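You operate a simulated robot arm through the tools that you are given. There is no shell and no other tool.

You are at the controls of a simulated robot arm. One attempt, no reset.

Task
Put the white logger marked "29" from the green mat on the teal-backed bench on top of the small blue block and the white logger that says "72" on the right yellow bench steel top. Put the handled carton on the yellow mat on the teal-backed bench away on the front half of the small pallet. Fetch the green rubber ring from the top deck of the blue trolley and set it on top of the small green block. Fetch the white ring labelled "Left" from the top of the shipping bench and set it on the top of the teal-backed bench. Fetch the white spacer from the top of the shipping bench and set it on the lower shelf of the shipping bench. Put two of the folded grey rags from the top of the shipping bench on the lower deck of the blue trolley. Any order will do. Set down upright: white logger, handled carton.

Only the result counts: the job must be done as asked and must still hold three seconds after the hand-in. Knocking over, shifting, dropping, spilling or breaking anything else fails it.

Robot
A 7-joint arm with a fingered hand on a trunk, on a base that moves. Base frame: it is fixed to the floor where the robot stands at the start and does not move with it; the origin is under the middle of the robot, x ahead of it, y to its left, z up; the surface under the hand at the start is at about z = 800. Units: mm, rad, N and s.
It reaches about 1085 mm from its shoulder. Its first joint turns from -2.897 to 2.897 rad. Places, roughly: folded grey rag (7x10x4 cm) [-1800, 2100, 700]; front half of the small pallet (38x24 cm) [-4080, -3120, 120]; green rubber ring (4x4x2 cm) [800, 800, 800]; handled carton [750, -250, 750]; lower deck of the blue trolley [1000, 900, 200]; lower shelf of the shipping bench [-1800, 1600, 200]; right yellow bench steel top [2800, 400, 700]; small blue block (6x6x5 cm) [600, 200, 800]; small green block (6x6x5 cm) [1300, 700, 800]; top of the teal-backed bench [600, -100, 800]; white logger [500, 0, 750]; white ring [-1500, 1250, 750]; white spacer [-1500, 1500, 750]. Payload 3.7 kg.
Tool frame: the origin (TCP) lies between the finger pads and is the grasp point; the fingertips stand 25 mm ahead of it; z points along the fingers, y is the line along which they close. The gripper opens to 88 mm; its body begins 29 mm behind the TCP. The gripper is a hand of 5 fingers: y runs from the thumb to the fingers, the wrist lies at [-13, -106, -174] in the tool frame, and closing takes about 1.5 s.
Orientation is told as [roll, pitch, yaw] about the base's x, y, z axes, in that order, counted from this pose: with the fingers straight down and the wrist toward the robot, the tool's x, y and z point along [0, 1, 0], [1, 0, 0] and [0, 0, -1] of the base frame.

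Tools
- The arm moves only by the tool play_rows. Its argument "rows" is text: rows parted by semicolons, each of 6 numbers parted by spaces: the shift along the base's x, y, z in units of 25 mm (1.0 is 25 mm), then the turn, a rotation vector about the base's x, y, z in units of 6 degrees (1.0 is 6 degrees). In form: dx dy dz ax ay az; .... A call has 1 to 20 rows; each row shifts and turns the commanded pose from where the row before left it. "jaw" is the closure, from 0 (fully open) to 1 (shut), set as the call begins (left out, the last holds). A call with a number of a shift or a turn outside -1 to 1 is refused whole. Each row takes 0.2 s and may step no farther than 50 mm and 0.15 rad from the row before; otherwise, or with a gripper value out of range, the whole call is refused. Where a pose cannot be reached the arm comes as near as it can. A force on the tool above 40 N (or 10 N above the force at the start of the call, whichever is more), or a blocked arm, ends the call early, and 0.2 s more pass. Each finger travels about 108 mm/s and halts on what it meets, pressing with about 24 N; the grip force reading is that of the motor and also rises with nothing between the fingers. The clock runs only during rows and for 0.2 s after the last one: add rows that do not move to give the fingers time. It gives the time, the measured TCP pose, the force on the tool (base axes), the opening and the grip force at its end, in the units of the frame above (readings bear some noise), with the torque about the TCP (base axes, N m) and any sound that the robot's microphone picked up.
- Cameras (640 x 400 px; columns grow to the right, rows downward): "scene" is now at [184.2, 177.3, 1292.6]; the picture's right is [-0.35, -0.94, 0.00], its down [-0.56, 0.21, -0.80] and it looks along [0.75, -0.28, -0.60] (base axes); focal length 214 px, centre (320, 200). "wrist" rides on the gripper at [59, -79, -105] in the tool frame; the picture's right is [-0.73, 0.32, -0.61], its down [-0.62, -0.68, 0.38] and it looks along [-0.29, 0.66, 0.70] (tool axes); focal length 234 px, centre (320, 200). There is no depth. A picture from a camera that has moved, and an enlarged one, comes with that camera's place and axes in the base frame and with its lens. The place of the scene camera against the robot may be out by one fixed shift of up to 25 mm in any direction.
- camera(camera): a new picture of that camera. It takes no simulated time.
- base_move(legs): drives the robot by 1 to 6 legs, each [ahead, left, turn to the left] in mm, mm and rad, along the robot's own axes; the way and the turn of a leg run together, so that a leg with both is an arc; at most 1500 mm and 3.142 rad a leg. The arm and the cameras ride along, it lands a little off, and it stops where it bumps. It gives what a move gives.
- finger_targets(index, middle, ring, little, thumb_bend, thumb_turn): sets how far each is bent, from 0 (flat) to 1 (curled in); at 0.3 the hand is open as for a grip, at 0.7 the pads meet at the TCP. One left out holds its place. A second passes; each finger stops where it meets its share of the squeeze, and holds until it gets a number again. A gripper value or a shape takes the hand back. It gives what a move gives, with no picture; readings hold the bend of each and the force on index, middle, ring, little, thumb and palm. thumb_turn goes from beside the hand (0) to across from the fingers (1), as for a grip.
- hand_shape(shape): the hand has 5 fingers and takes this shape, open, in about a second: jaw (thumb against the fingers, like two jaws); tri (thumb and two fingers); tip (a fingertip pinch); poke (one finger out to press); point (the index stretched); flat (the hand flat); cup (the hand cupped); fist (a fist). The gripper value then closes the fingers along that shape, each until it touches; the sizes above hold for jaw. It gives what a move gives, with no picture.
- pan_tilt(pan, tilt): turns the head with the scene camera to pan (to the left, within 2.094 rad either way) and tilt (down, from -0.506 to 1.204), counted from straight ahead of the robot. It gives what a move gives.
- zoom(camera, box): a new picture of the part [left, top, right, bottom] of that camera's present view, enlarged. It takes no simulated time.
- close_job(): hands the job in; it is judged then, once.

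Places have to be worked out from the pictures, the camera data and where the tool is seen. Open the gripper and draw the arm clear of the work before you hand the job in, unless the task says otherwise.

The tools are called after "Request:" as a command line: name --argument value ..., lists and objects as JSON in quotes. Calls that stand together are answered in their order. play_rows: Moves the arm, as the interface text tells. Its arguments: {"type":"object","properties":{"rows":{"type":"string"},"jaw":{"type":"number"}},"required":["rows"]} The other tools are called the same way: hand_shape (shape) gives the hand a shape; finger_targets (index, middle, ring, little, thumb_bend, thumb_turn) moves the fingers one by one; base_move (legs) drives the base; pan_tilt (pan, tilt) turns the head that bears the scene camera; camera (camera) takes a picture; zoom (camera, box) takes an enlarged picture of a part of a camera's view; close_job () hands the job in.

At the start:

```text
clock: 0.0
tool_pos: [766.9, 148.6, 1138.3]
ee_rot: [-0.002, 0.001, -0.001]
force: [0.7, 0.2, 0.1]
ft_torque: [-0.01, 0.0, -0.01]
opening: 87.5
grip_force: 0.1
shape: jaw
bend: [0.3, 0.3, 0.3, 0.3, 0.3, 0.98]
finger forces: [0.0, 0.0, 0.0, 0.1, 0.1, 0.1]
robot x, y, heading: [-0.1, -2.3, 0.001]
head pan, tilt (commanded): [-0.363, 0.649]
```

scene: 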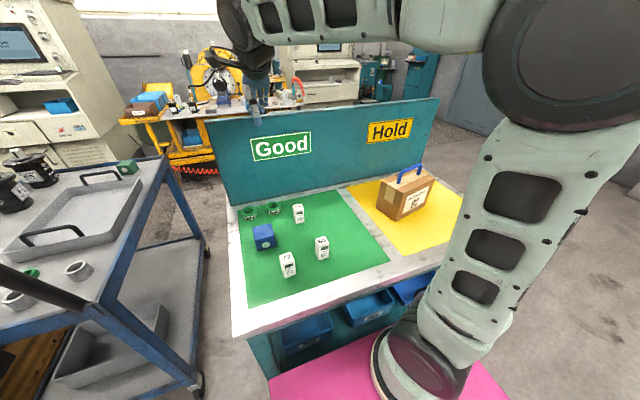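
wrist: 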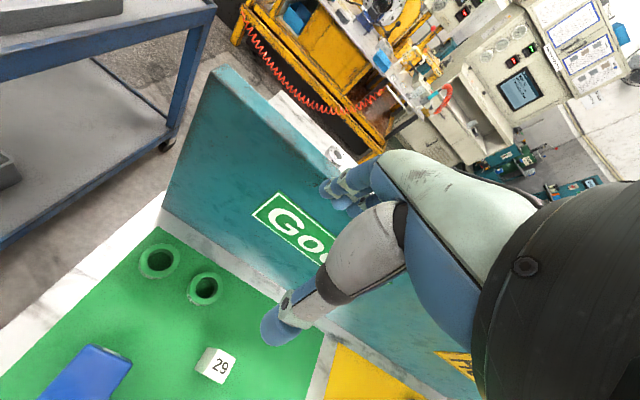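

I start by enlarging the view of the teal-backed bench to read the loggers and locate the block.

Request:
zoom --camera "scene" --box '[220, 160, 480, 322]'

Request:
zoom --camera "scene" --box '[0, 140, 220, 278]'

```text
2.46 times, centred on (350, 241) of scene
camera zoom: at [184.2, 177.3, 1292.6], right [-0.35, -0.94, 0.0], down [-0.56, 0.21, -0.8], along [0.75, -0.28, -0.6], focal length 528 px, centre (246, 99)
```

zoom: 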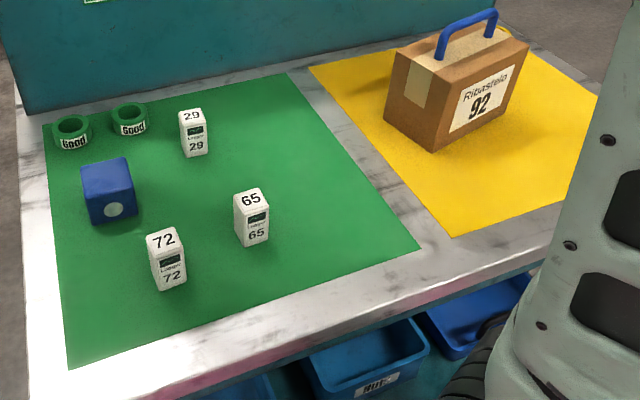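

```text
2.90 times, centred on (110, 209) of scene
camera zoom: at [184.2, 177.3, 1292.6], right [-0.35, -0.94, 0.0], down [-0.56, 0.21, -0.8], along [0.75, -0.28, -0.6], focal length 622 px, centre (929, 174)
```

zoom: 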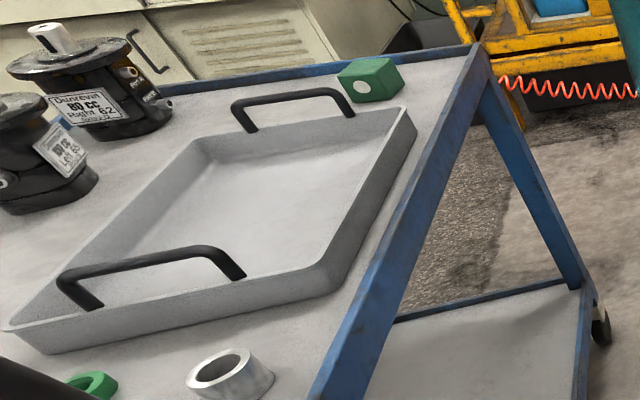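

The scene shows loggers 29, 65, 72, the blue block and carton "92" on the teal bench, and the trolley at left. I'll look around with the head to map out the room before planning.

Request:
pan_tilt --pan 0.9 --tilt 0.5

Request:
camera --camera "scene"

Request:
pan_tilt --pan 2.09 --tilt 0.4

Request:
camera --camera "scene"

Request:
pan_tilt --pan -2.09 --tilt 0.4

Request:
camera --camera "scene"

Request:
pan_tilt --pan -1.0 --tilt 0.4

Request:
camera --camera "scene"

Request:
pan_tilt --pan 0.1 --tilt 0.3

Request:
camera --camera "scene"

```text
clock: 1.4
tool_pos: [767.1, 147.6, 1138.1]
ee_rot: [0.001, 0.0, -0.001]
force: [0.3, 0.1, -0.5]
ft_torque: [0.0, -0.02, 0.0]
opening: 87.6
grip_force: 0.0
shape: jaw
bend: [0.3, 0.3, 0.3, 0.3, 0.3, 0.98]
finger forces: [0.0, 0.1, 0.0, 0.0, 0.0, 0.0]
robot x, y, heading: [1.6, 3.4, -0.0]
head pan, tilt (commanded): [0.901, 0.499]
```

```text
taken
camera scene: at [159.5, 279.4, 1305.9], right [0.78, -0.62, 0.0], down [-0.3, -0.38, -0.88], along [0.55, 0.69, -0.48], focal length 214 px, centre (320, 200)
```

scene: 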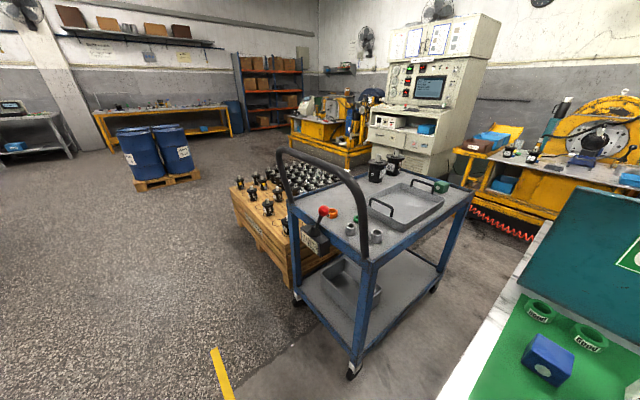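

```text
clock: 2.8
tool_pos: [767.2, 148.1, 1139.3]
ee_rot: [0.0, -0.001, -0.001]
force: [-0.2, 0.2, -0.4]
ft_torque: [0.02, -0.03, 0.02]
opening: 87.5
grip_force: 0.2
shape: jaw
bend: [0.3, 0.3, 0.3, 0.3, 0.3, 0.98]
finger forces: [0.1, 0.0, 0.1, 0.0, 0.0, 0.1]
robot x, y, heading: [-2.3, -1.4, 0.003]
head pan, tilt (commanded): [2.089, 0.4]
```

```text
taken
camera scene: at [57.1, 288.6, 1315.0], right [0.87, 0.49, 0.0], down [0.19, -0.34, -0.92], along [-0.46, 0.8, -0.39], focal length 214 px, centre (320, 200)
```

scene: 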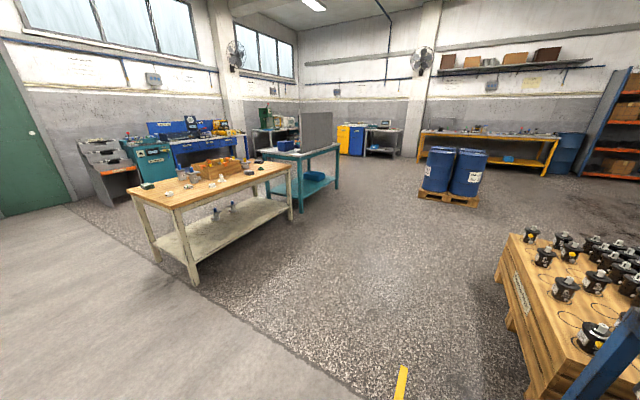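

```text
clock: 6.2
tool_pos: [767.8, 147.4, 1139.5]
ee_rot: [-0.001, 0.0, -0.001]
force: [0.0, 0.6, -0.5]
ft_torque: [-0.05, 0.01, 0.04]
opening: 87.4
grip_force: 0.1
shape: jaw
bend: [0.3, 0.3, 0.3, 0.3, 0.3, 0.98]
finger forces: [0.0, 0.1, 0.0, 0.1, 0.0, 0.1]
robot x, y, heading: [-1.9, 2.1, -0.002]
head pan, tilt (commanded): [-2.089, 0.4]
```

```text
taken
camera scene: at [57.1, 127.6, 1315.0], right [-0.87, 0.5, 0.0], down [0.19, 0.34, -0.92], along [-0.46, -0.8, -0.39], focal length 214 px, centre (320, 200)
```

scene: 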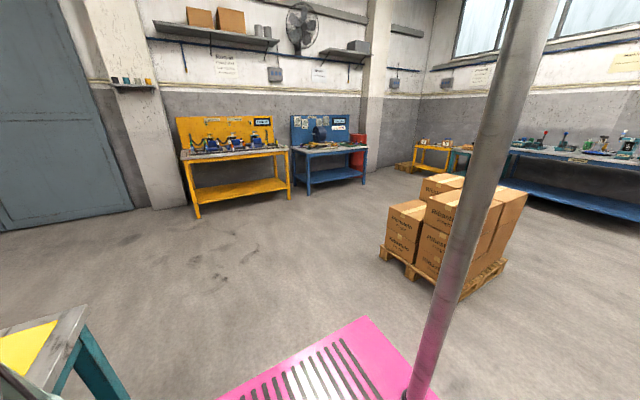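

```text
clock: 7.5
tool_pos: [765.9, 147.6, 1137.9]
ee_rot: [0.0, -0.001, -0.002]
force: [-0.1, 0.0, 0.1]
ft_torque: [-0.01, 0.0, -0.03]
opening: 87.7
grip_force: 0.0
shape: jaw
bend: [0.3, 0.3, 0.3, 0.3, 0.3, 0.98]
finger forces: [0.1, 0.1, 0.0, 0.1, 0.0, 0.1]
robot x, y, heading: [-3.9, -1.4, 0.002]
head pan, tilt (commanded): [-1.0, 0.4]
```

```text
taken
camera scene: at [153.0, 130.1, 1315.0], right [-0.84, -0.54, 0.0], down [-0.21, 0.33, -0.92], along [0.5, -0.78, -0.39], focal length 214 px, centre (320, 200)
```

scene: 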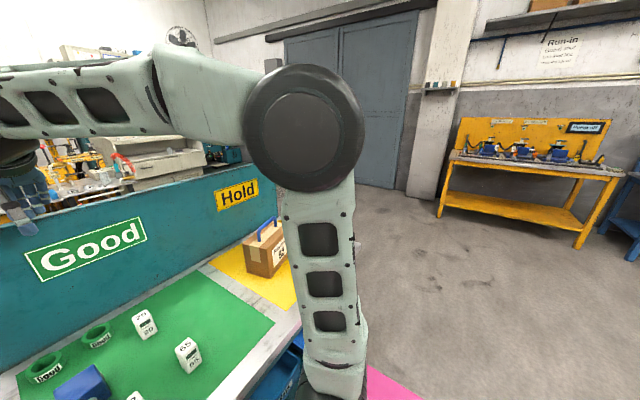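

```text
clock: 8.9
tool_pos: [766.2, 147.4, 1138.3]
ee_rot: [0.0, 0.0, -0.001]
force: [0.9, -0.6, 0.3]
ft_torque: [0.01, 0.03, 0.01]
opening: 87.6
grip_force: 0.1
shape: jaw
bend: [0.3, 0.3, 0.3, 0.3, 0.3, 0.98]
finger forces: [0.0, 0.0, 0.1, 0.0, 0.1, 0.0]
robot x, y, heading: [0.2, 0.2, 0.002]
head pan, tilt (commanded): [0.099, 0.3]
```

```text
taken
camera scene: at [195.9, 217.3, 1324.3], right [0.1, -1.0, 0.0], down [-0.29, -0.03, -0.96], along [0.95, 0.09, -0.3], focal length 214 px, centre (320, 200)
```

scene: 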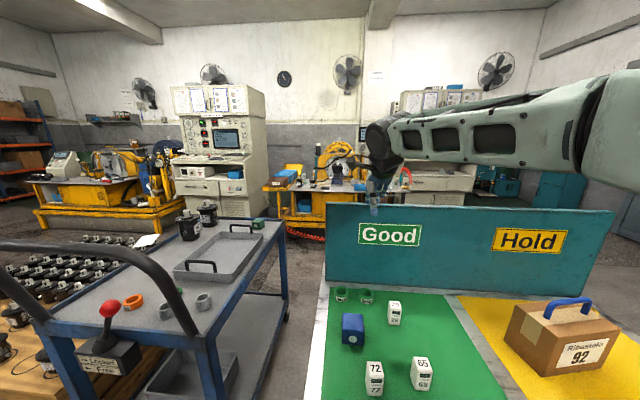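

The room is mapped roughly. Now I look down to see the robot's own footprint and arm mount, and look at bench edges nearby.

Request:
pan_tilt --pan -0.8 --tilt 1.2

Request:
camera --camera "scene"

Request:
pan_tilt --pan -2.0 --tilt 1.0

Request:
camera --camera "scene"

Request:
pan_tilt --pan 0.6 --tilt 1.1

Request:
camera --camera "scene"

Request:
pan_tilt --pan 2.0 --tilt 1.0

Request:
camera --camera "scene"

```text
clock: 10.1
tool_pos: [767.3, 148.3, 1139.1]
ee_rot: [0.001, 0.0, 0.002]
force: [0.3, 0.7, 0.1]
ft_torque: [0.01, -0.02, 0.02]
opening: 87.4
grip_force: 0.1
shape: jaw
bend: [0.3, 0.3, 0.3, 0.3, 0.3, 0.98]
finger forces: [0.0, 0.0, 0.0, 0.0, 0.0, 0.1]
robot x, y, heading: [-0.4, -1.5, 0.001]
head pan, tilt (commanded): [-0.799, 1.201]
```

```text
taken
camera scene: at [142.0, 168.0, 1252.2], right [-0.72, -0.7, 0.0], down [-0.65, 0.67, -0.36], along [0.25, -0.26, -0.93], focal length 214 px, centre (320, 200)
```

scene: 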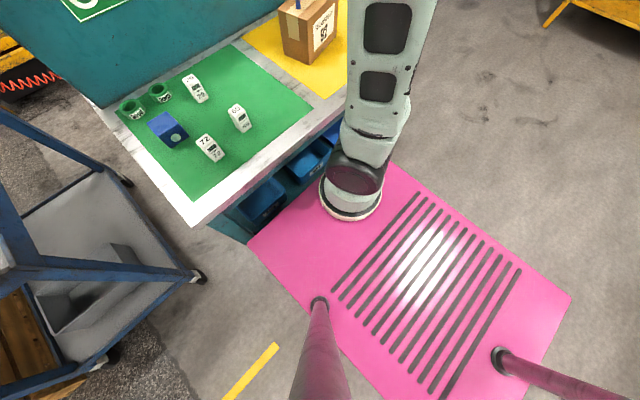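

```text
clock: 11.5
tool_pos: [766.2, 146.7, 1139.0]
ee_rot: [0.0, 0.0, 0.0]
force: [-0.1, 0.0, -0.8]
ft_torque: [-0.01, 0.01, 0.03]
opening: 87.7
grip_force: 0.1
shape: jaw
bend: [0.3, 0.3, 0.3, 0.3, 0.3, 0.98]
finger forces: [0.0, 0.1, 0.0, 0.1, 0.0, 0.0]
robot x, y, heading: [-3.7, 3.5, 0.001]
head pan, tilt (commanded): [-2.0, 1.0]
```

```text
taken
camera scene: at [74.0, 144.7, 1264.8], right [-0.91, 0.42, 0.0], down [0.35, 0.77, -0.54], along [-0.22, -0.49, -0.84], focal length 214 px, centre (320, 200)
```

scene: 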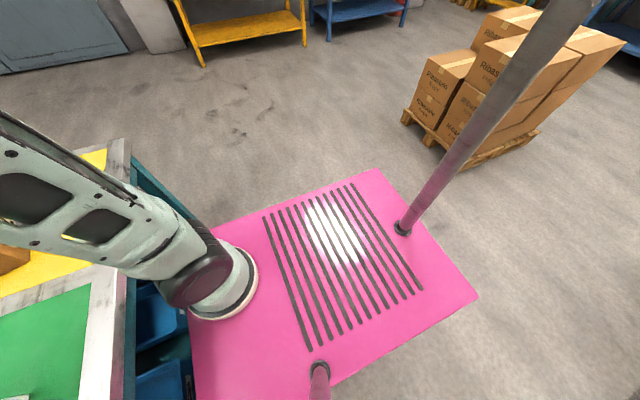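

```text
clock: 13.8
tool_pos: [766.2, 147.5, 1139.6]
ee_rot: [-0.001, -0.003, 0.001]
force: [-0.5, -0.3, 1.0]
ft_torque: [0.0, 0.01, 0.03]
opening: 87.4
grip_force: 0.0
shape: jaw
bend: [0.3, 0.3, 0.3, 0.3, 0.3, 0.98]
finger forces: [0.1, 0.0, 0.0, 0.0, 0.0, 0.0]
robot x, y, heading: [-0.3, 0.3, -0.0]
head pan, tilt (commanded): [0.6, 1.1]
```

```text
taken
camera scene: at [155.1, 243.7, 1258.2], right [0.56, -0.83, 0.0], down [-0.74, -0.5, -0.45], along [0.37, 0.26, -0.89], focal length 214 px, centre (320, 200)
```

scene: 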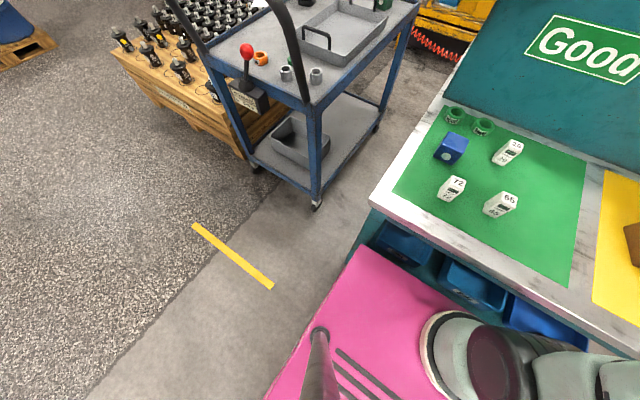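

```text
clock: 15.3
tool_pos: [766.4, 148.4, 1140.4]
ee_rot: [0.001, 0.001, 0.001]
force: [0.1, 0.5, -1.1]
ft_torque: [0.04, -0.01, 0.02]
opening: 87.6
grip_force: 0.0
shape: jaw
bend: [0.3, 0.3, 0.3, 0.3, 0.3, 0.98]
finger forces: [0.0, 0.0, 0.1, 0.0, 0.0, 0.0]
robot x, y, heading: [3.5, -1.8, 0.001]
head pan, tilt (commanded): [2.0, 1.0]
```

```text
taken
camera scene: at [74.0, 271.5, 1264.8], right [0.91, 0.42, 0.0], down [0.35, -0.77, -0.54], along [-0.22, 0.49, -0.84], focal length 214 px, centre (320, 200)
```

scene: 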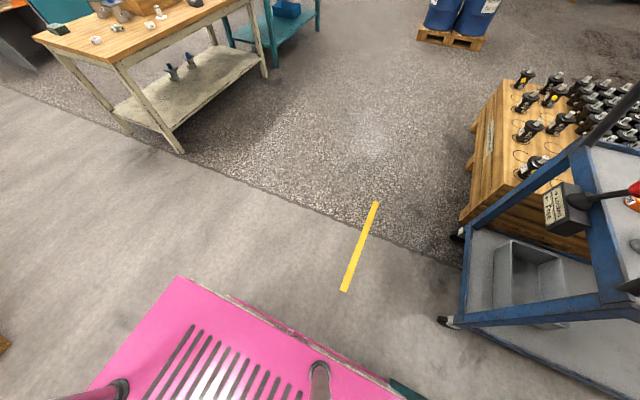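

The platform is about 0.6 x 0.45 m with the arm near its front. I turn the head back to the teal bench and take detailed wrist views to fix positions of loggers and block.

Request:
pan_tilt --pan -0.2 --tilt 0.75

Request:
zoom --camera "scene" --box '[200, 120, 440, 270]'

Request:
zoom --camera "wrist" --box '[40, 200, 360, 400]'

```text
clock: 17.4
tool_pos: [765.8, 148.8, 1138.8]
ee_rot: [-0.001, 0.001, 0.002]
force: [-0.5, 0.3, 0.4]
ft_torque: [0.01, -0.03, 0.01]
opening: 87.5
grip_force: 0.1
shape: jaw
bend: [0.3, 0.3, 0.3, 0.3, 0.3, 0.98]
finger forces: [0.0, 0.0, 0.0, 0.1, 0.0, 0.0]
robot x, y, heading: [-2.1, -0.5, 0.001]
head pan, tilt (commanded): [-0.201, 0.75]
```

```text
2.67 times, centred on (320, 195) of scene
camera zoom: at [184.2, 191.6, 1283.9], right [-0.2, -0.98, 0.0], down [-0.67, 0.14, -0.73], along [0.72, -0.15, -0.68], focal length 572 px, centre (320, 213)
```

zoom: 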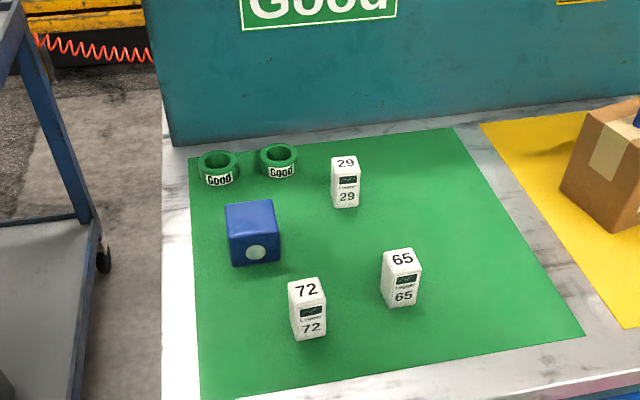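

```text
2.00 times, centred on (200, 300) of wrist
camera zoom: at [688.0, 206.5, 1243.5], right [0.32, -0.73, 0.61], down [-0.68, -0.62, -0.38], along [0.66, -0.29, -0.7], focal length 468 px, centre (560, 0)
```

zoom: 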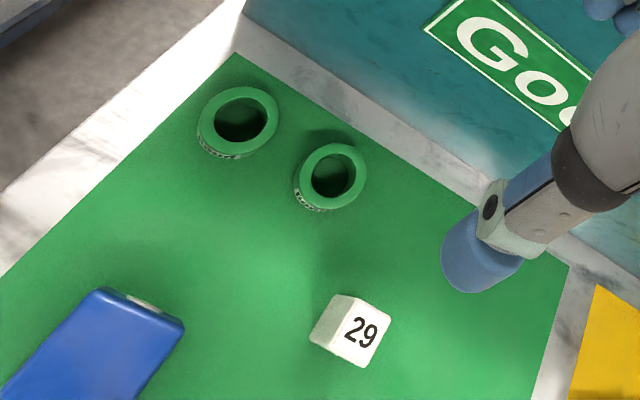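

From the wrist and scene views, logger 29 stands near (700, 80) with bench top around z≈800. I move the hand lower over it for a closer second view.

Request:
play_rows --rows "-0.45 -0.49 -1 0 0 0; -0.45 -0.49 -1 0 0 0; -0.45 -0.49 -1 0 0 0; -0.45 -0.49 -1 0 0 0; -0.45 -0.49 -1 0 0 0; -0.45 -0.49 -1 0 0 0; 0 0 0 0 0 0" --jaw 0

Request:
camera --camera "wrist"

Request:
camera --camera "scene"

```text
clock: 19.0
tool_pos: [700.7, 75.2, 988.7]
ee_rot: [0.0, -0.001, 0.0]
force: [-1.1, 0.4, 0.3]
ft_torque: [-0.01, 0.02, 0.03]
opening: 87.3
grip_force: 0.1
shape: jaw
bend: [0.3, 0.3, 0.3, 0.3, 0.3, 0.98]
finger forces: [0.0, 0.0, 0.0, 0.0, 0.1, 0.1]
robot x, y, heading: [-1.3, -0.5, -0.001]
head pan, tilt (commanded): [-0.201, 0.75]
```

```text
taken
camera wrist: at [620.7, 133.3, 1092.9], right [0.32, -0.73, 0.61], down [-0.68, -0.62, -0.38], along [0.66, -0.29, -0.7], focal length 234 px, centre (320, 200)
```

wrist: 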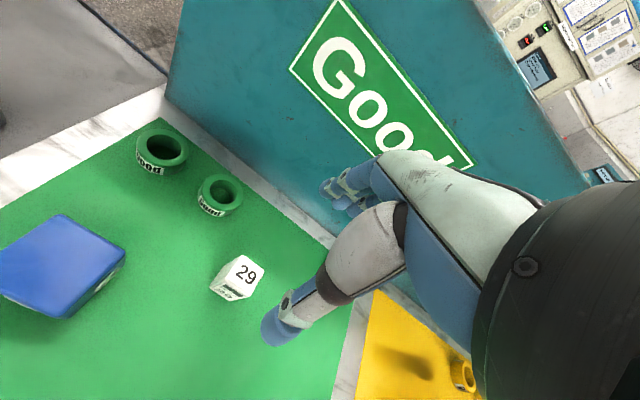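

```text
taken
camera scene: at [184.2, 191.6, 1283.9], right [-0.2, -0.98, 0.0], down [-0.67, 0.14, -0.73], along [0.72, -0.15, -0.68], focal length 214 px, centre (320, 200)
```

scene: 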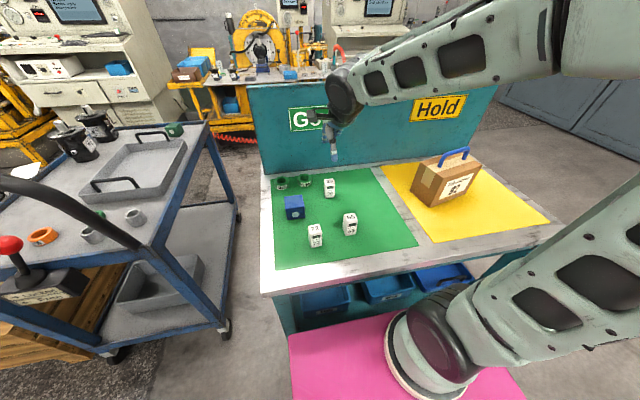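

Two wrist views put the mat corner at (825, 260, 802), so the bench surface is about z=802. I enlarge the wrist view on the logger and block.

Request:
zoom --camera "wrist" --box '[180, 230, 310, 311]'

Request:
zoom --camera "wrist" --box '[0, 190, 160, 290]'

Request:
zoom --camera "scene" --box '[260, 160, 380, 260]'

```text
4.92 times, centred on (245, 270) of wrist
camera zoom: at [620.7, 133.3, 1092.9], right [0.32, -0.73, 0.61], down [-0.68, -0.62, -0.38], along [0.66, -0.29, -0.7], focal length 1153 px, centre (689, -147)
```

zoom: 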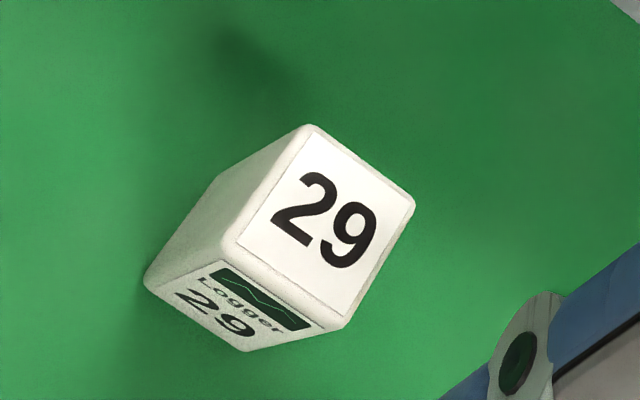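

```text
4.00 times, centred on (80, 240) of wrist
camera zoom: at [620.7, 133.3, 1092.9], right [0.32, -0.73, 0.61], down [-0.68, -0.62, -0.38], along [0.66, -0.29, -0.7], focal length 937 px, centre (1280, 40)
```

zoom: 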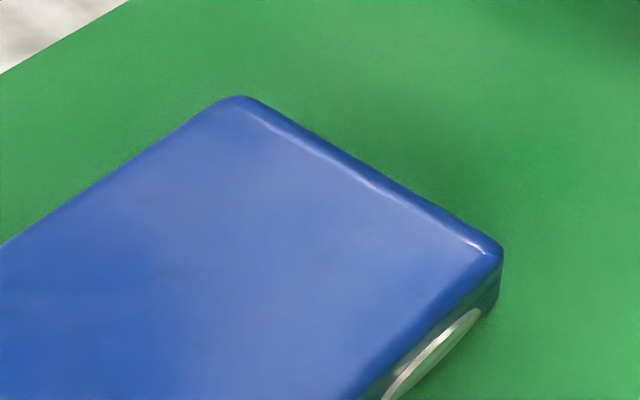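

```text
4.00 times, centred on (320, 210) of scene
camera zoom: at [184.2, 191.6, 1283.9], right [-0.2, -0.98, 0.0], down [-0.67, 0.14, -0.73], along [0.72, -0.15, -0.68], focal length 858 px, centre (320, 160)
```

zoom: 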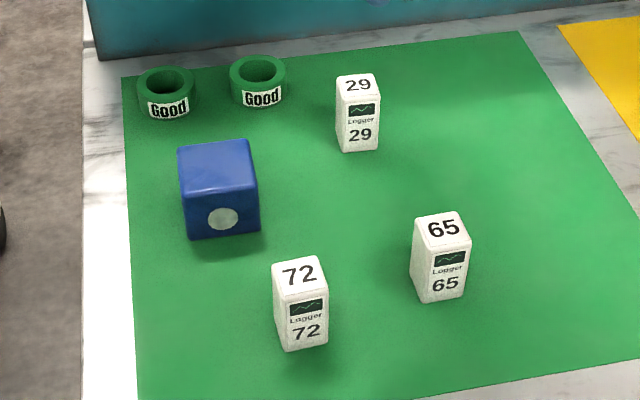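

Logger 29 measures about 27×27×58 mm, centred at (699.5, 73.5) with top at z≈860; the blue block is centred near (640, 192) with top ≈850. I descend partway straight over logger 29 and check.

Request:
play_rows --rows "-0.02 -0.02 -0.9 0 0 0; -0.02 -0.02 -0.9 0 0 0; 0 0 -0.9 0 0 0; 0 0 -0.8 0 0 0; 0 0 0 0 0 0" --jaw 0

Request:
camera --camera "wrist"

Request:
zoom --camera "scene" --box '[260, 80, 420, 260]'

```text
clock: 20.2
tool_pos: [698.8, 72.4, 902.5]
ee_rot: [0.0, 0.0, 0.0]
force: [0.4, 0.4, 0.1]
ft_torque: [-0.02, 0.0, -0.03]
opening: 87.7
grip_force: 0.0
shape: jaw
bend: [0.3, 0.3, 0.3, 0.3, 0.3, 0.98]
finger forces: [0.1, 0.1, 0.0, 0.0, 0.0, 0.0]
robot x, y, heading: [-1.3, 3.8, 0.0]
head pan, tilt (commanded): [-0.201, 0.75]
```

```text
taken
camera wrist: at [620.3, 132.2, 1005.7], right [0.32, -0.73, 0.61], down [-0.68, -0.62, -0.38], along [0.66, -0.29, -0.7], focal length 234 px, centre (320, 200)
```

wrist: 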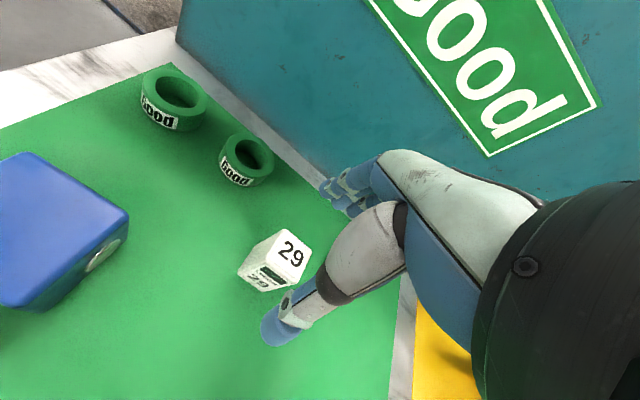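

```text
2.22 times, centred on (340, 170) of scene
camera zoom: at [184.2, 191.6, 1283.9], right [-0.2, -0.98, 0.0], down [-0.67, 0.14, -0.73], along [0.72, -0.15, -0.68], focal length 477 px, centre (276, 267)
```

zoom: 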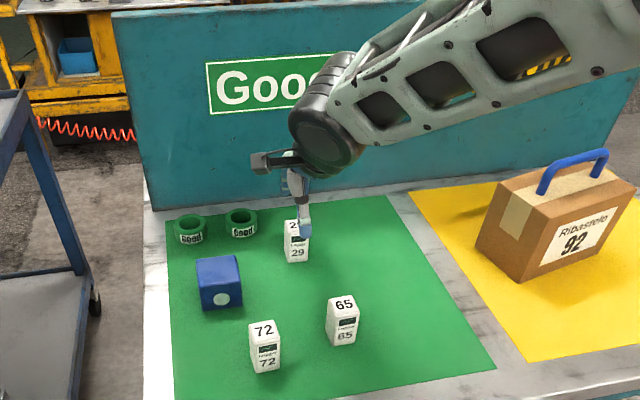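

The approach is aligned: the logger projects where predicted, thumb on the near side and fingers on the far side. I descend to z≈842 and close.

Request:
play_rows --rows "0.02 0.02 -0.9 0 0 0; 0.02 0.02 -0.9 0 0 0; 0 0 -0.6 0 0 0; 0 0 0 0 0 0" --jaw 0

Request:
camera --camera "wrist"

```text
clock: 21.2
tool_pos: [700.9, 74.2, 841.2]
ee_rot: [0.0, -0.001, -0.001]
force: [0.2, -0.3, 0.4]
ft_torque: [0.01, 0.01, 0.0]
opening: 87.7
grip_force: 0.1
shape: jaw
bend: [0.3, 0.3, 0.3, 0.3, 0.3, 0.98]
finger forces: [0.0, 0.1, 0.0, 0.0, 0.1, 0.0]
robot x, y, heading: [1.7, -1.4, -0.002]
head pan, tilt (commanded): [-0.201, 0.75]
```

```text
taken
camera wrist: at [621.4, 132.9, 945.9], right [0.32, -0.73, 0.61], down [-0.68, -0.62, -0.38], along [0.66, -0.29, -0.7], focal length 234 px, centre (320, 200)
```

wrist: 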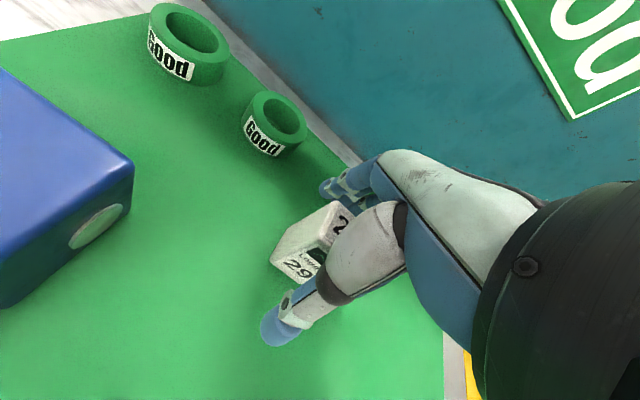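

The logger sits between thumb and fingers as expected. Now I close the hand and wait in place.

Request:
play_rows --rows "0 0 0 0 0 0; 0 0 0 0 0 0; 0 0 0 0 0 0; 0 0 0 0 0 0; 0 0 0 0 0 0; 0 0 0 0 0 0; 0 0 0 0 0 0; 0 0 0 0 0 0" --jaw 1

Request:
camera --camera "wrist"

```text
clock: 23.0
tool_pos: [700.9, 73.6, 841.2]
ee_rot: [0.001, 0.001, 0.0]
force: [0.5, -0.5, 0.1]
ft_torque: [-0.01, 0.02, -0.01]
opening: 25.8
grip_force: 24.3
shape: jaw
bend: [0.74, 0.53, 0.59, 0.56, 0.75, 1.0]
finger forces: [13.0, 7.5, 0.2, 0.1, 20.6, 0.0]
robot x, y, heading: [-0.8, -1.0, -0.001]
head pan, tilt (commanded): [-0.201, 0.75]
```

```text
taken
camera wrist: at [621.5, 133.0, 946.1], right [0.32, -0.73, 0.61], down [-0.68, -0.62, -0.38], along [0.66, -0.29, -0.7], focal length 234 px, centre (320, 200)
```

wrist: 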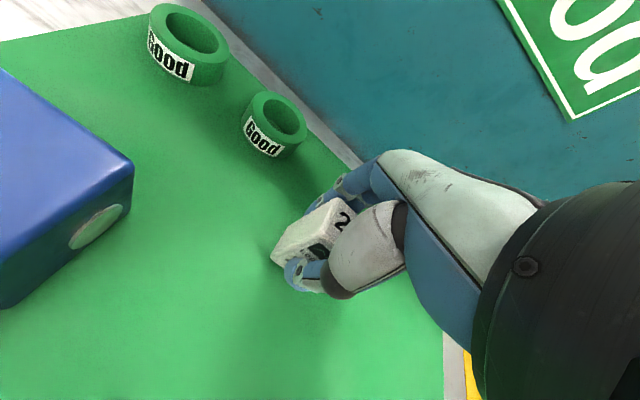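

The grip holds at 25.8 mm opening with force on index, middle and thumb. I lift 110 mm and check the logger.

Request:
play_rows --rows "0 0 0.4 0 0 0; 0 0 0.9 0 0 0; 0 0 0.9 0 0 0; 0 0 0.9 0 0 0; 0 0 0.9 0 0 0; 0 0 0 0 0 0"

Request:
camera --camera "wrist"

Request:
zoom --camera "scene" --box '[260, 100, 380, 260]'

```text
clock: 24.4
tool_pos: [699.6, 73.8, 942.2]
ee_rot: [-0.001, 0.0, 0.0]
force: [0.0, 0.7, -0.7]
ft_torque: [0.03, -0.02, 0.02]
opening: 25.8
grip_force: 23.9
shape: jaw
bend: [0.74, 0.53, 0.59, 0.56, 0.75, 1.0]
finger forces: [13.0, 7.5, 0.1, 0.1, 20.5, 0.1]
robot x, y, heading: [0.9, 1.6, -0.0]
head pan, tilt (commanded): [-0.201, 0.75]
```

```text
taken
camera wrist: at [621.2, 133.1, 1047.0], right [0.32, -0.73, 0.61], down [-0.68, -0.62, -0.38], along [0.66, -0.29, -0.7], focal length 234 px, centre (320, 200)
```

wrist: 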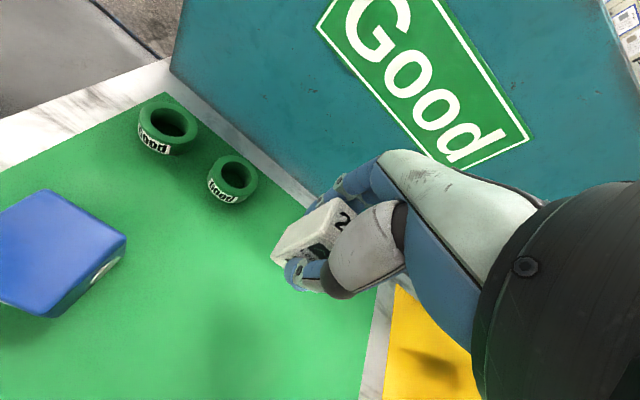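

```text
2.50 times, centred on (320, 180) of scene
camera zoom: at [184.2, 191.6, 1283.9], right [-0.2, -0.98, 0.0], down [-0.67, 0.14, -0.73], along [0.72, -0.15, -0.68], focal length 536 px, centre (320, 250)
```

zoom: 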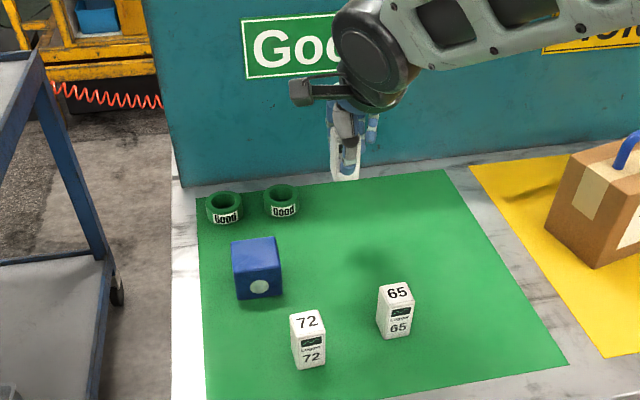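

The logger is held upright. I refine the block's position from this wrist view before placing.

Request:
zoom --camera "wrist" --box '[0, 170, 176, 340]'

```text
2.35 times, centred on (88, 255) of wrist
camera zoom: at [621.2, 133.1, 1047.0], right [0.32, -0.73, 0.61], down [-0.68, -0.62, -0.38], along [0.66, -0.29, -0.7], focal length 551 px, centre (866, 71)
```

zoom: 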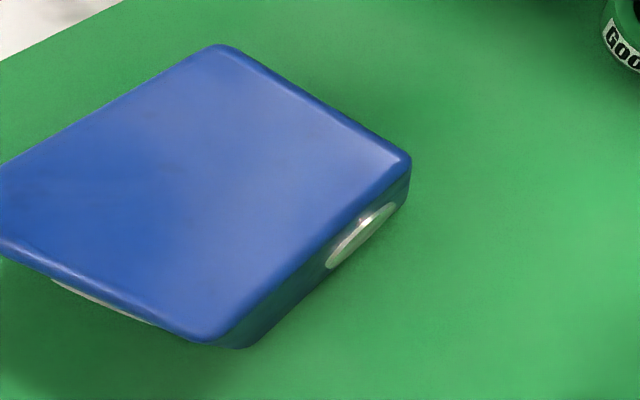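

Block top spans x 614–666, y 166–218 (centre (640, 192), top ≈851). I carry the logger above it.

Request:
play_rows --rows "-0.47 0.94 0 0 0 0; -0.47 0.94 0 0 0 0; -0.47 0.95 0 0 0 0; -0.48 0.95 0 0 0 0; -0.48 0.95 0 0 0 0; 0 0 0 0 0 0; 0 0 -0.8 0 0 0; 0 0 -0.4 0 0 0; 0 0 0 0 0 0"

Request:
camera --camera "wrist"

Request:
zoom --camera "scene" --box '[260, 100, 380, 260]'

```text
clock: 26.4
tool_pos: [639.9, 191.5, 912.7]
ee_rot: [0.0, 0.0, 0.0]
force: [-0.1, -0.4, -0.2]
ft_torque: [0.01, 0.0, 0.01]
opening: 26.2
grip_force: 23.4
shape: jaw
bend: [0.74, 0.53, 0.59, 0.56, 0.75, 1.0]
finger forces: [13.0, 7.5, 0.2, 0.0, 20.6, 0.0]
robot x, y, heading: [1.7, -2.4, 0.001]
head pan, tilt (commanded): [-0.201, 0.75]
```

```text
taken
camera wrist: at [561.1, 251.9, 1016.1], right [0.32, -0.73, 0.61], down [-0.68, -0.62, -0.38], along [0.66, -0.29, -0.7], focal length 234 px, centre (320, 200)
```

wrist: 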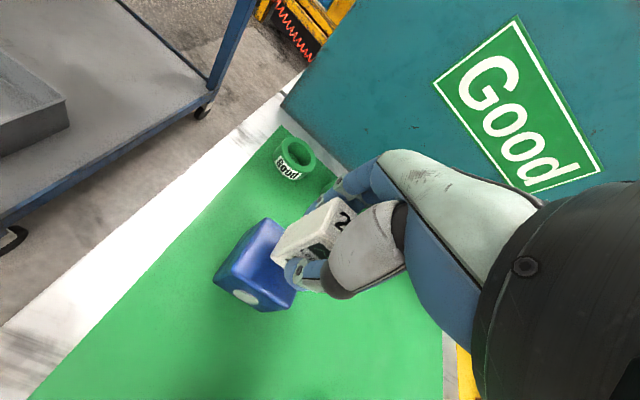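

```text
2.50 times, centred on (320, 180) of scene
camera zoom: at [184.2, 191.6, 1283.9], right [-0.2, -0.98, 0.0], down [-0.67, 0.14, -0.73], along [0.72, -0.15, -0.68], focal length 536 px, centre (320, 250)
```

zoom: 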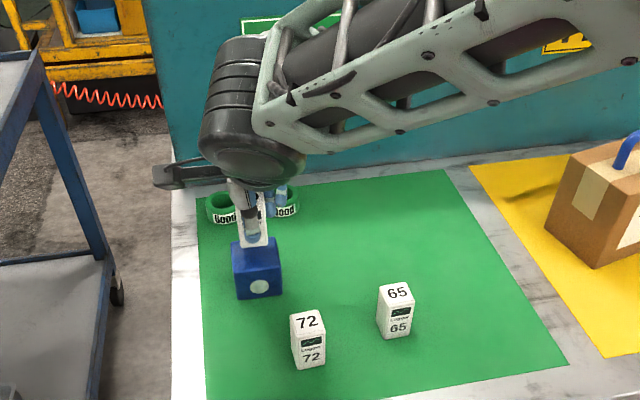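

Logger is over the block with ~20 mm clearance. I lower slowly and watch the force.

Request:
play_rows --rows "0 0 -0.4 0 0 0; 0 0 -0.3 0 0 0; 0 0 -0.1 0 0 0; 0 0 0 0 0 0"

Request:
zoom --camera "wrist" --box '[200, 160, 400, 320]'

```text
clock: 27.4
tool_pos: [639.6, 191.7, 890.9]
ee_rot: [-0.001, -0.001, -0.001]
force: [-0.4, -0.9, -0.3]
ft_torque: [0.0, 0.01, -0.02]
opening: 25.9
grip_force: 23.5
shape: jaw
bend: [0.74, 0.53, 0.59, 0.56, 0.75, 1.0]
finger forces: [13.0, 7.4, 0.2, 0.1, 20.7, 0.0]
robot x, y, heading: [3.6, -1.4, 0.004]
head pan, tilt (commanded): [-0.201, 0.75]
```

```text
2.50 times, centred on (300, 240) of wrist
camera zoom: at [561.4, 251.5, 996.0], right [0.32, -0.73, 0.61], down [-0.68, -0.62, -0.38], along [0.66, -0.29, -0.7], focal length 585 px, centre (370, 100)
```

zoom: 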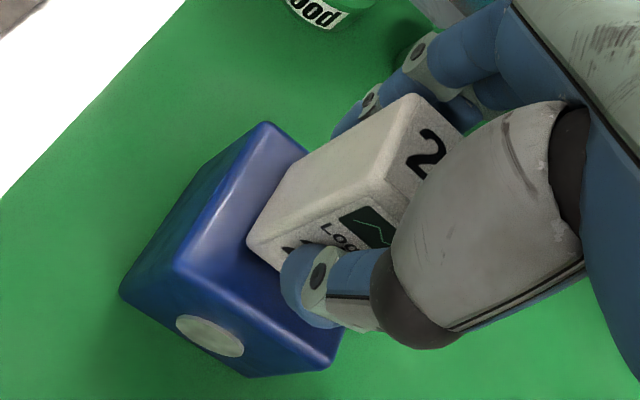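

No contact force yet at z=890.9; I lower in 1 mm steps until the reading shows contact.

Request:
play_rows --rows "0 0 -0.04 0 0 0; 0 0 -0.04 0 0 0; 0 0 0 0 0 0"

Request:
play_rows --rows "0 0 -0.04 0 0 0; 0 0 -0.04 0 0 0; 0 0 0 0 0 0"

```text
clock: 28.2
tool_pos: [640.2, 193.1, 889.6]
ee_rot: [-0.001, -0.003, 0.0]
force: [-1.3, -0.7, 11.0]
ft_torque: [0.0, -0.08, 0.02]
opening: 26.6
grip_force: 23.6
shape: jaw
bend: [0.74, 0.53, 0.59, 0.56, 0.75, 1.0]
finger forces: [13.0, 8.2, 0.2, 0.1, 22.5, 0.0]
robot x, y, heading: [0.9, 0.0, -0.001]
head pan, tilt (commanded): [-0.201, 0.75]
```

```text
clock: 29.0
tool_pos: [640.6, 193.5, 889.1]
ee_rot: [0.001, -0.001, 0.001]
force: [-1.5, 0.5, 27.9]
ft_torque: [-0.02, -0.12, 0.0]
opening: 27.7
grip_force: 23.5
shape: jaw
bend: [0.74, 0.53, 0.59, 0.56, 0.75, 1.0]
finger forces: [15.1, 9.4, 0.3, 0.1, 25.9, 0.0]
robot x, y, heading: [-0.7, 0.6, -0.003]
head pan, tilt (commanded): [-0.201, 0.75]
```

Contact confirmed (28 N). I ease up 1.5 mm and open the hand gently.

Request:
play_rows --rows "0 0 0.06 0 0 0; 0 0 0 0 0 0"

Request:
play_rows --rows "0 0 0 0 0 0; 0 0 0 0 0 0; 0 0 0 0 0 0; 0 0 0 0 0 0; 0 0 0 0 0 0" --jaw 0.3

Request:
zoom --camera "wrist" --box '[200, 160, 400, 320]'

```text
clock: 29.6
tool_pos: [640.4, 192.7, 889.9]
ee_rot: [-0.001, -0.001, 0.0]
force: [-0.3, 1.5, 19.6]
ft_torque: [0.01, -0.1, 0.01]
opening: 27.6
grip_force: 24.1
shape: jaw
bend: [0.74, 0.52, 0.59, 0.56, 0.75, 1.0]
finger forces: [15.0, 9.1, 0.3, 0.0, 24.8, 0.1]
robot x, y, heading: [0.8, 1.2, -0.002]
head pan, tilt (commanded): [-0.201, 0.75]
```

```text
clock: 30.8
tool_pos: [641.0, 191.5, 888.5]
ee_rot: [-0.001, 0.001, -0.001]
force: [0.3, 0.0, -0.6]
ft_torque: [0.02, -0.01, 0.03]
opening: 61.4
grip_force: 0.1
shape: jaw
bend: [0.28, 0.37, 0.34, 0.35, 0.58, 0.99]
finger forces: [0.0, 0.0, 0.1, 0.0, 0.0, 0.0]
robot x, y, heading: [-0.9, -0.2, 0.0]
head pan, tilt (commanded): [-0.201, 0.75]
```

```text
2.50 times, centred on (300, 240) of wrist
camera zoom: at [561.6, 251.6, 993.3], right [0.32, -0.73, 0.61], down [-0.68, -0.62, -0.38], along [0.66, -0.29, -0.7], focal length 585 px, centre (370, 100)
```

zoom: 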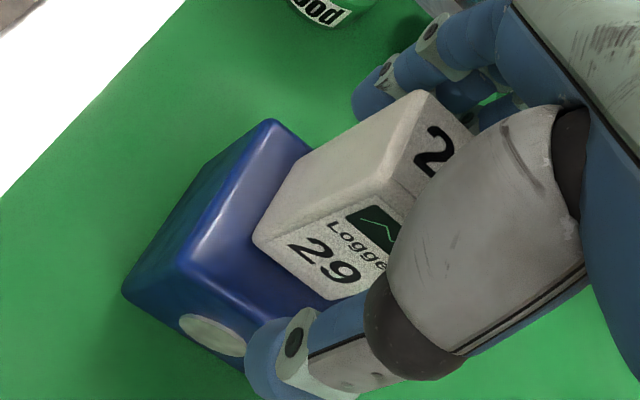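

The logger stands on the block, released. I open fully and rise straight up.

Request:
play_rows --rows "0 0 0 0 0 0; 0 0 0 0 0 0; 0 0 0.5 0 0 0; 0 0 1 0 0 0; 0 0 1 0 0 0; 0 0 1 0 0 0; 0 0 1 0 0 0; 0 0 1 0 0 0; 0 0 0 0 0 0" --jaw 0

Request:
camera --camera "wrist"

Request:
zoom --camera "scene" --box '[240, 100, 400, 260]'

```text
clock: 32.8
tool_pos: [640.9, 193.0, 1027.8]
ee_rot: [0.001, 0.001, 0.0]
force: [-0.1, -0.3, 0.1]
ft_torque: [0.01, 0.01, 0.01]
opening: 87.8
grip_force: 0.1
shape: jaw
bend: [0.3, 0.3, 0.3, 0.3, 0.3, 0.98]
finger forces: [0.0, 0.0, 0.1, 0.1, 0.0, 0.1]
robot x, y, heading: [-1.4, -0.3, 0.001]
head pan, tilt (commanded): [-0.201, 0.75]
```

```text
taken
camera wrist: at [561.3, 251.4, 1131.0], right [0.32, -0.73, 0.61], down [-0.68, -0.62, -0.38], along [0.66, -0.29, -0.7], focal length 234 px, centre (320, 200)
```

wrist: 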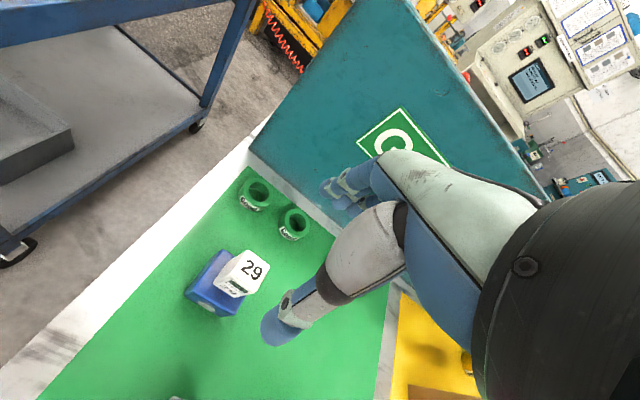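

```text
2.50 times, centred on (320, 180) of scene
camera zoom: at [184.2, 191.6, 1283.9], right [-0.2, -0.98, 0.0], down [-0.67, 0.14, -0.73], along [0.72, -0.15, -0.68], focal length 536 px, centre (320, 250)
```

zoom: 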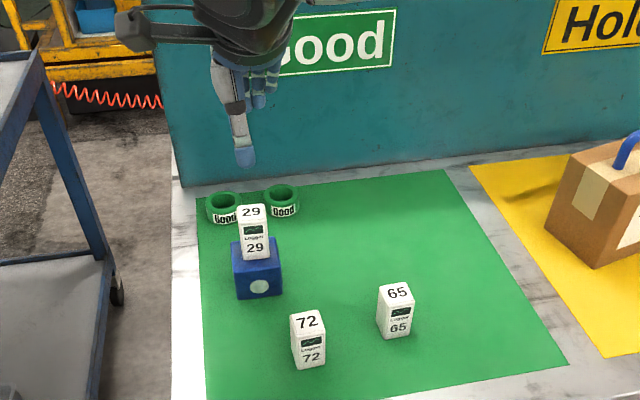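

Logger 29 now stands on the blue block. Before grasping logger 72 I check the destination: zooming at the right yellow bench behind the teal board.

Request:
pan_tilt --pan 0.0 --tilt 0.2

Request:
zoom --camera "scene" --box '[200, 120, 480, 280]'

Request:
camera --camera "scene"

```text
clock: 33.8
tool_pos: [639.6, 192.8, 1026.5]
ee_rot: [-0.001, 0.0, 0.002]
force: [0.0, 0.1, -0.4]
ft_torque: [0.0, 0.01, 0.01]
opening: 87.7
grip_force: 0.1
shape: jaw
bend: [0.3, 0.3, 0.3, 0.3, 0.3, 0.98]
finger forces: [0.0, 0.0, 0.1, 0.1, 0.1, 0.0]
robot x, y, heading: [-3.1, 1.7, 0.001]
head pan, tilt (commanded): [0.0, 0.201]
```

```text
2.29 times, centred on (340, 200) of scene
camera zoom: at [196.2, 208.1, 1333.5], right [0.0, -1.0, 0.0], down [-0.2, 0.0, -0.98], along [0.98, 0.0, -0.2], focal length 490 px, centre (274, 200)
```

zoom: 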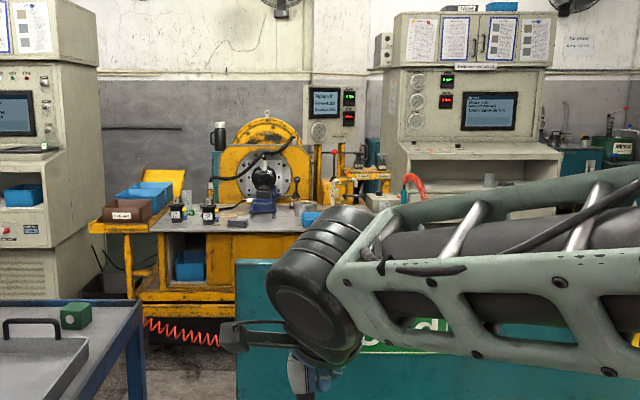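

```text
taken
camera scene: at [196.2, 208.1, 1333.5], right [0.0, -1.0, 0.0], down [-0.2, 0.0, -0.98], along [0.98, 0.0, -0.2], focal length 214 px, centre (320, 200)
```

scene: 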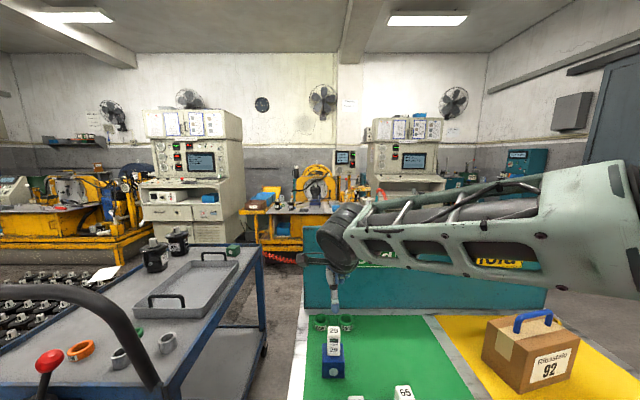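

The right yellow bench stands behind the teal bench, reachable by driving around the teal bench's right side. To grasp logger 72 comfortably (it is close to the robot) I back up 260 mm.

Request:
base_move --legs '[[-260, 0, 0]]'

Request:
pan_tilt --pan -0.1 --tilt 0.6

Request:
camera --camera "scene"

Request:
camera --camera "wrist"

```text
clock: 35.7
tool_pos: [377.9, 190.9, 1024.6]
ee_rot: [0.001, 0.0, 0.0]
force: [-0.1, -0.3, -0.3]
ft_torque: [0.0, 0.01, -0.02]
opening: 87.5
grip_force: 0.0
shape: jaw
bend: [0.3, 0.3, 0.3, 0.3, 0.3, 0.98]
finger forces: [0.0, 0.0, 0.0, 0.0, 0.0, 0.0]
robot x, y, heading: [-260.0, -0.7, -0.004]
head pan, tilt (commanded): [0.0, 0.201]
```

```text
clock: 36.5
tool_pos: [377.9, 191.9, 1026.0]
ee_rot: [0.0, 0.0, -0.003]
force: [-0.6, -0.5, 0.7]
ft_torque: [0.03, 0.0, 0.0]
opening: 87.7
grip_force: 0.0
shape: jaw
bend: [0.3, 0.3, 0.3, 0.3, 0.3, 0.98]
finger forces: [0.0, 0.0, 0.0, 0.0, 0.0, 0.0]
robot x, y, heading: [-265.8, -1.7, -0.002]
head pan, tilt (commanded): [-0.099, 0.6]
```

```text
taken
camera scene: at [-71.4, 199.2, 1296.9], right [-0.1, -0.99, 0.0], down [-0.56, 0.06, -0.83], along [0.82, -0.08, -0.56], focal length 214 px, centre (320, 200)
```

scene: 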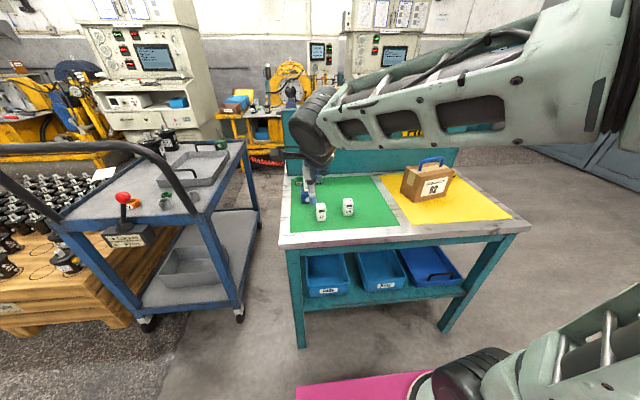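

```text
taken
camera wrist: at [299.0, 250.7, 1130.7], right [0.32, -0.73, 0.61], down [-0.68, -0.62, -0.38], along [0.66, -0.29, -0.7], focal length 234 px, centre (320, 200)
```

wrist: 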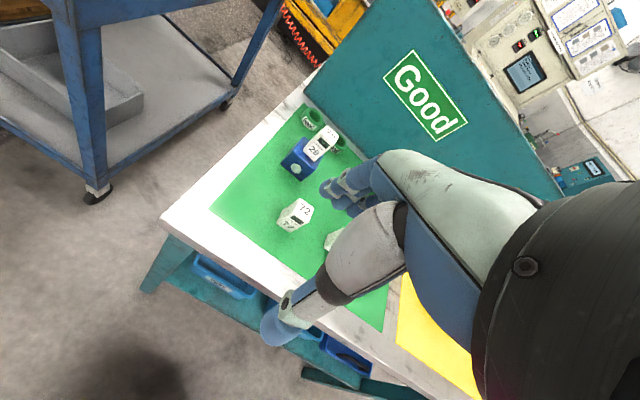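

I zoom on logger 72 in the wrist view to fix its position.

Request:
zoom --camera "wrist" --box '[250, 180, 370, 260]'

```text
5.00 times, centred on (310, 220) of wrist
camera zoom: at [299.0, 250.7, 1130.7], right [0.32, -0.73, 0.61], down [-0.68, -0.62, -0.38], along [0.66, -0.29, -0.7], focal length 1171 px, centre (370, 100)
```

zoom: 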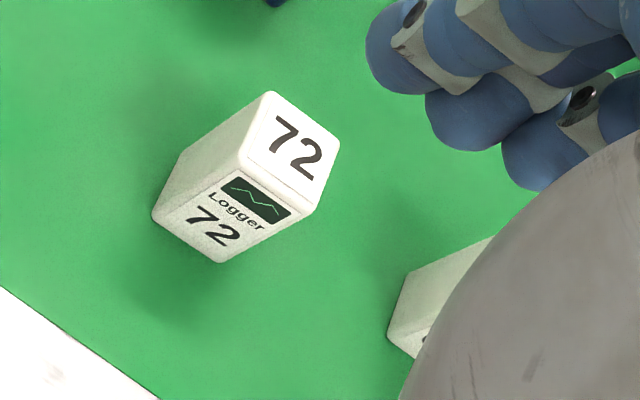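

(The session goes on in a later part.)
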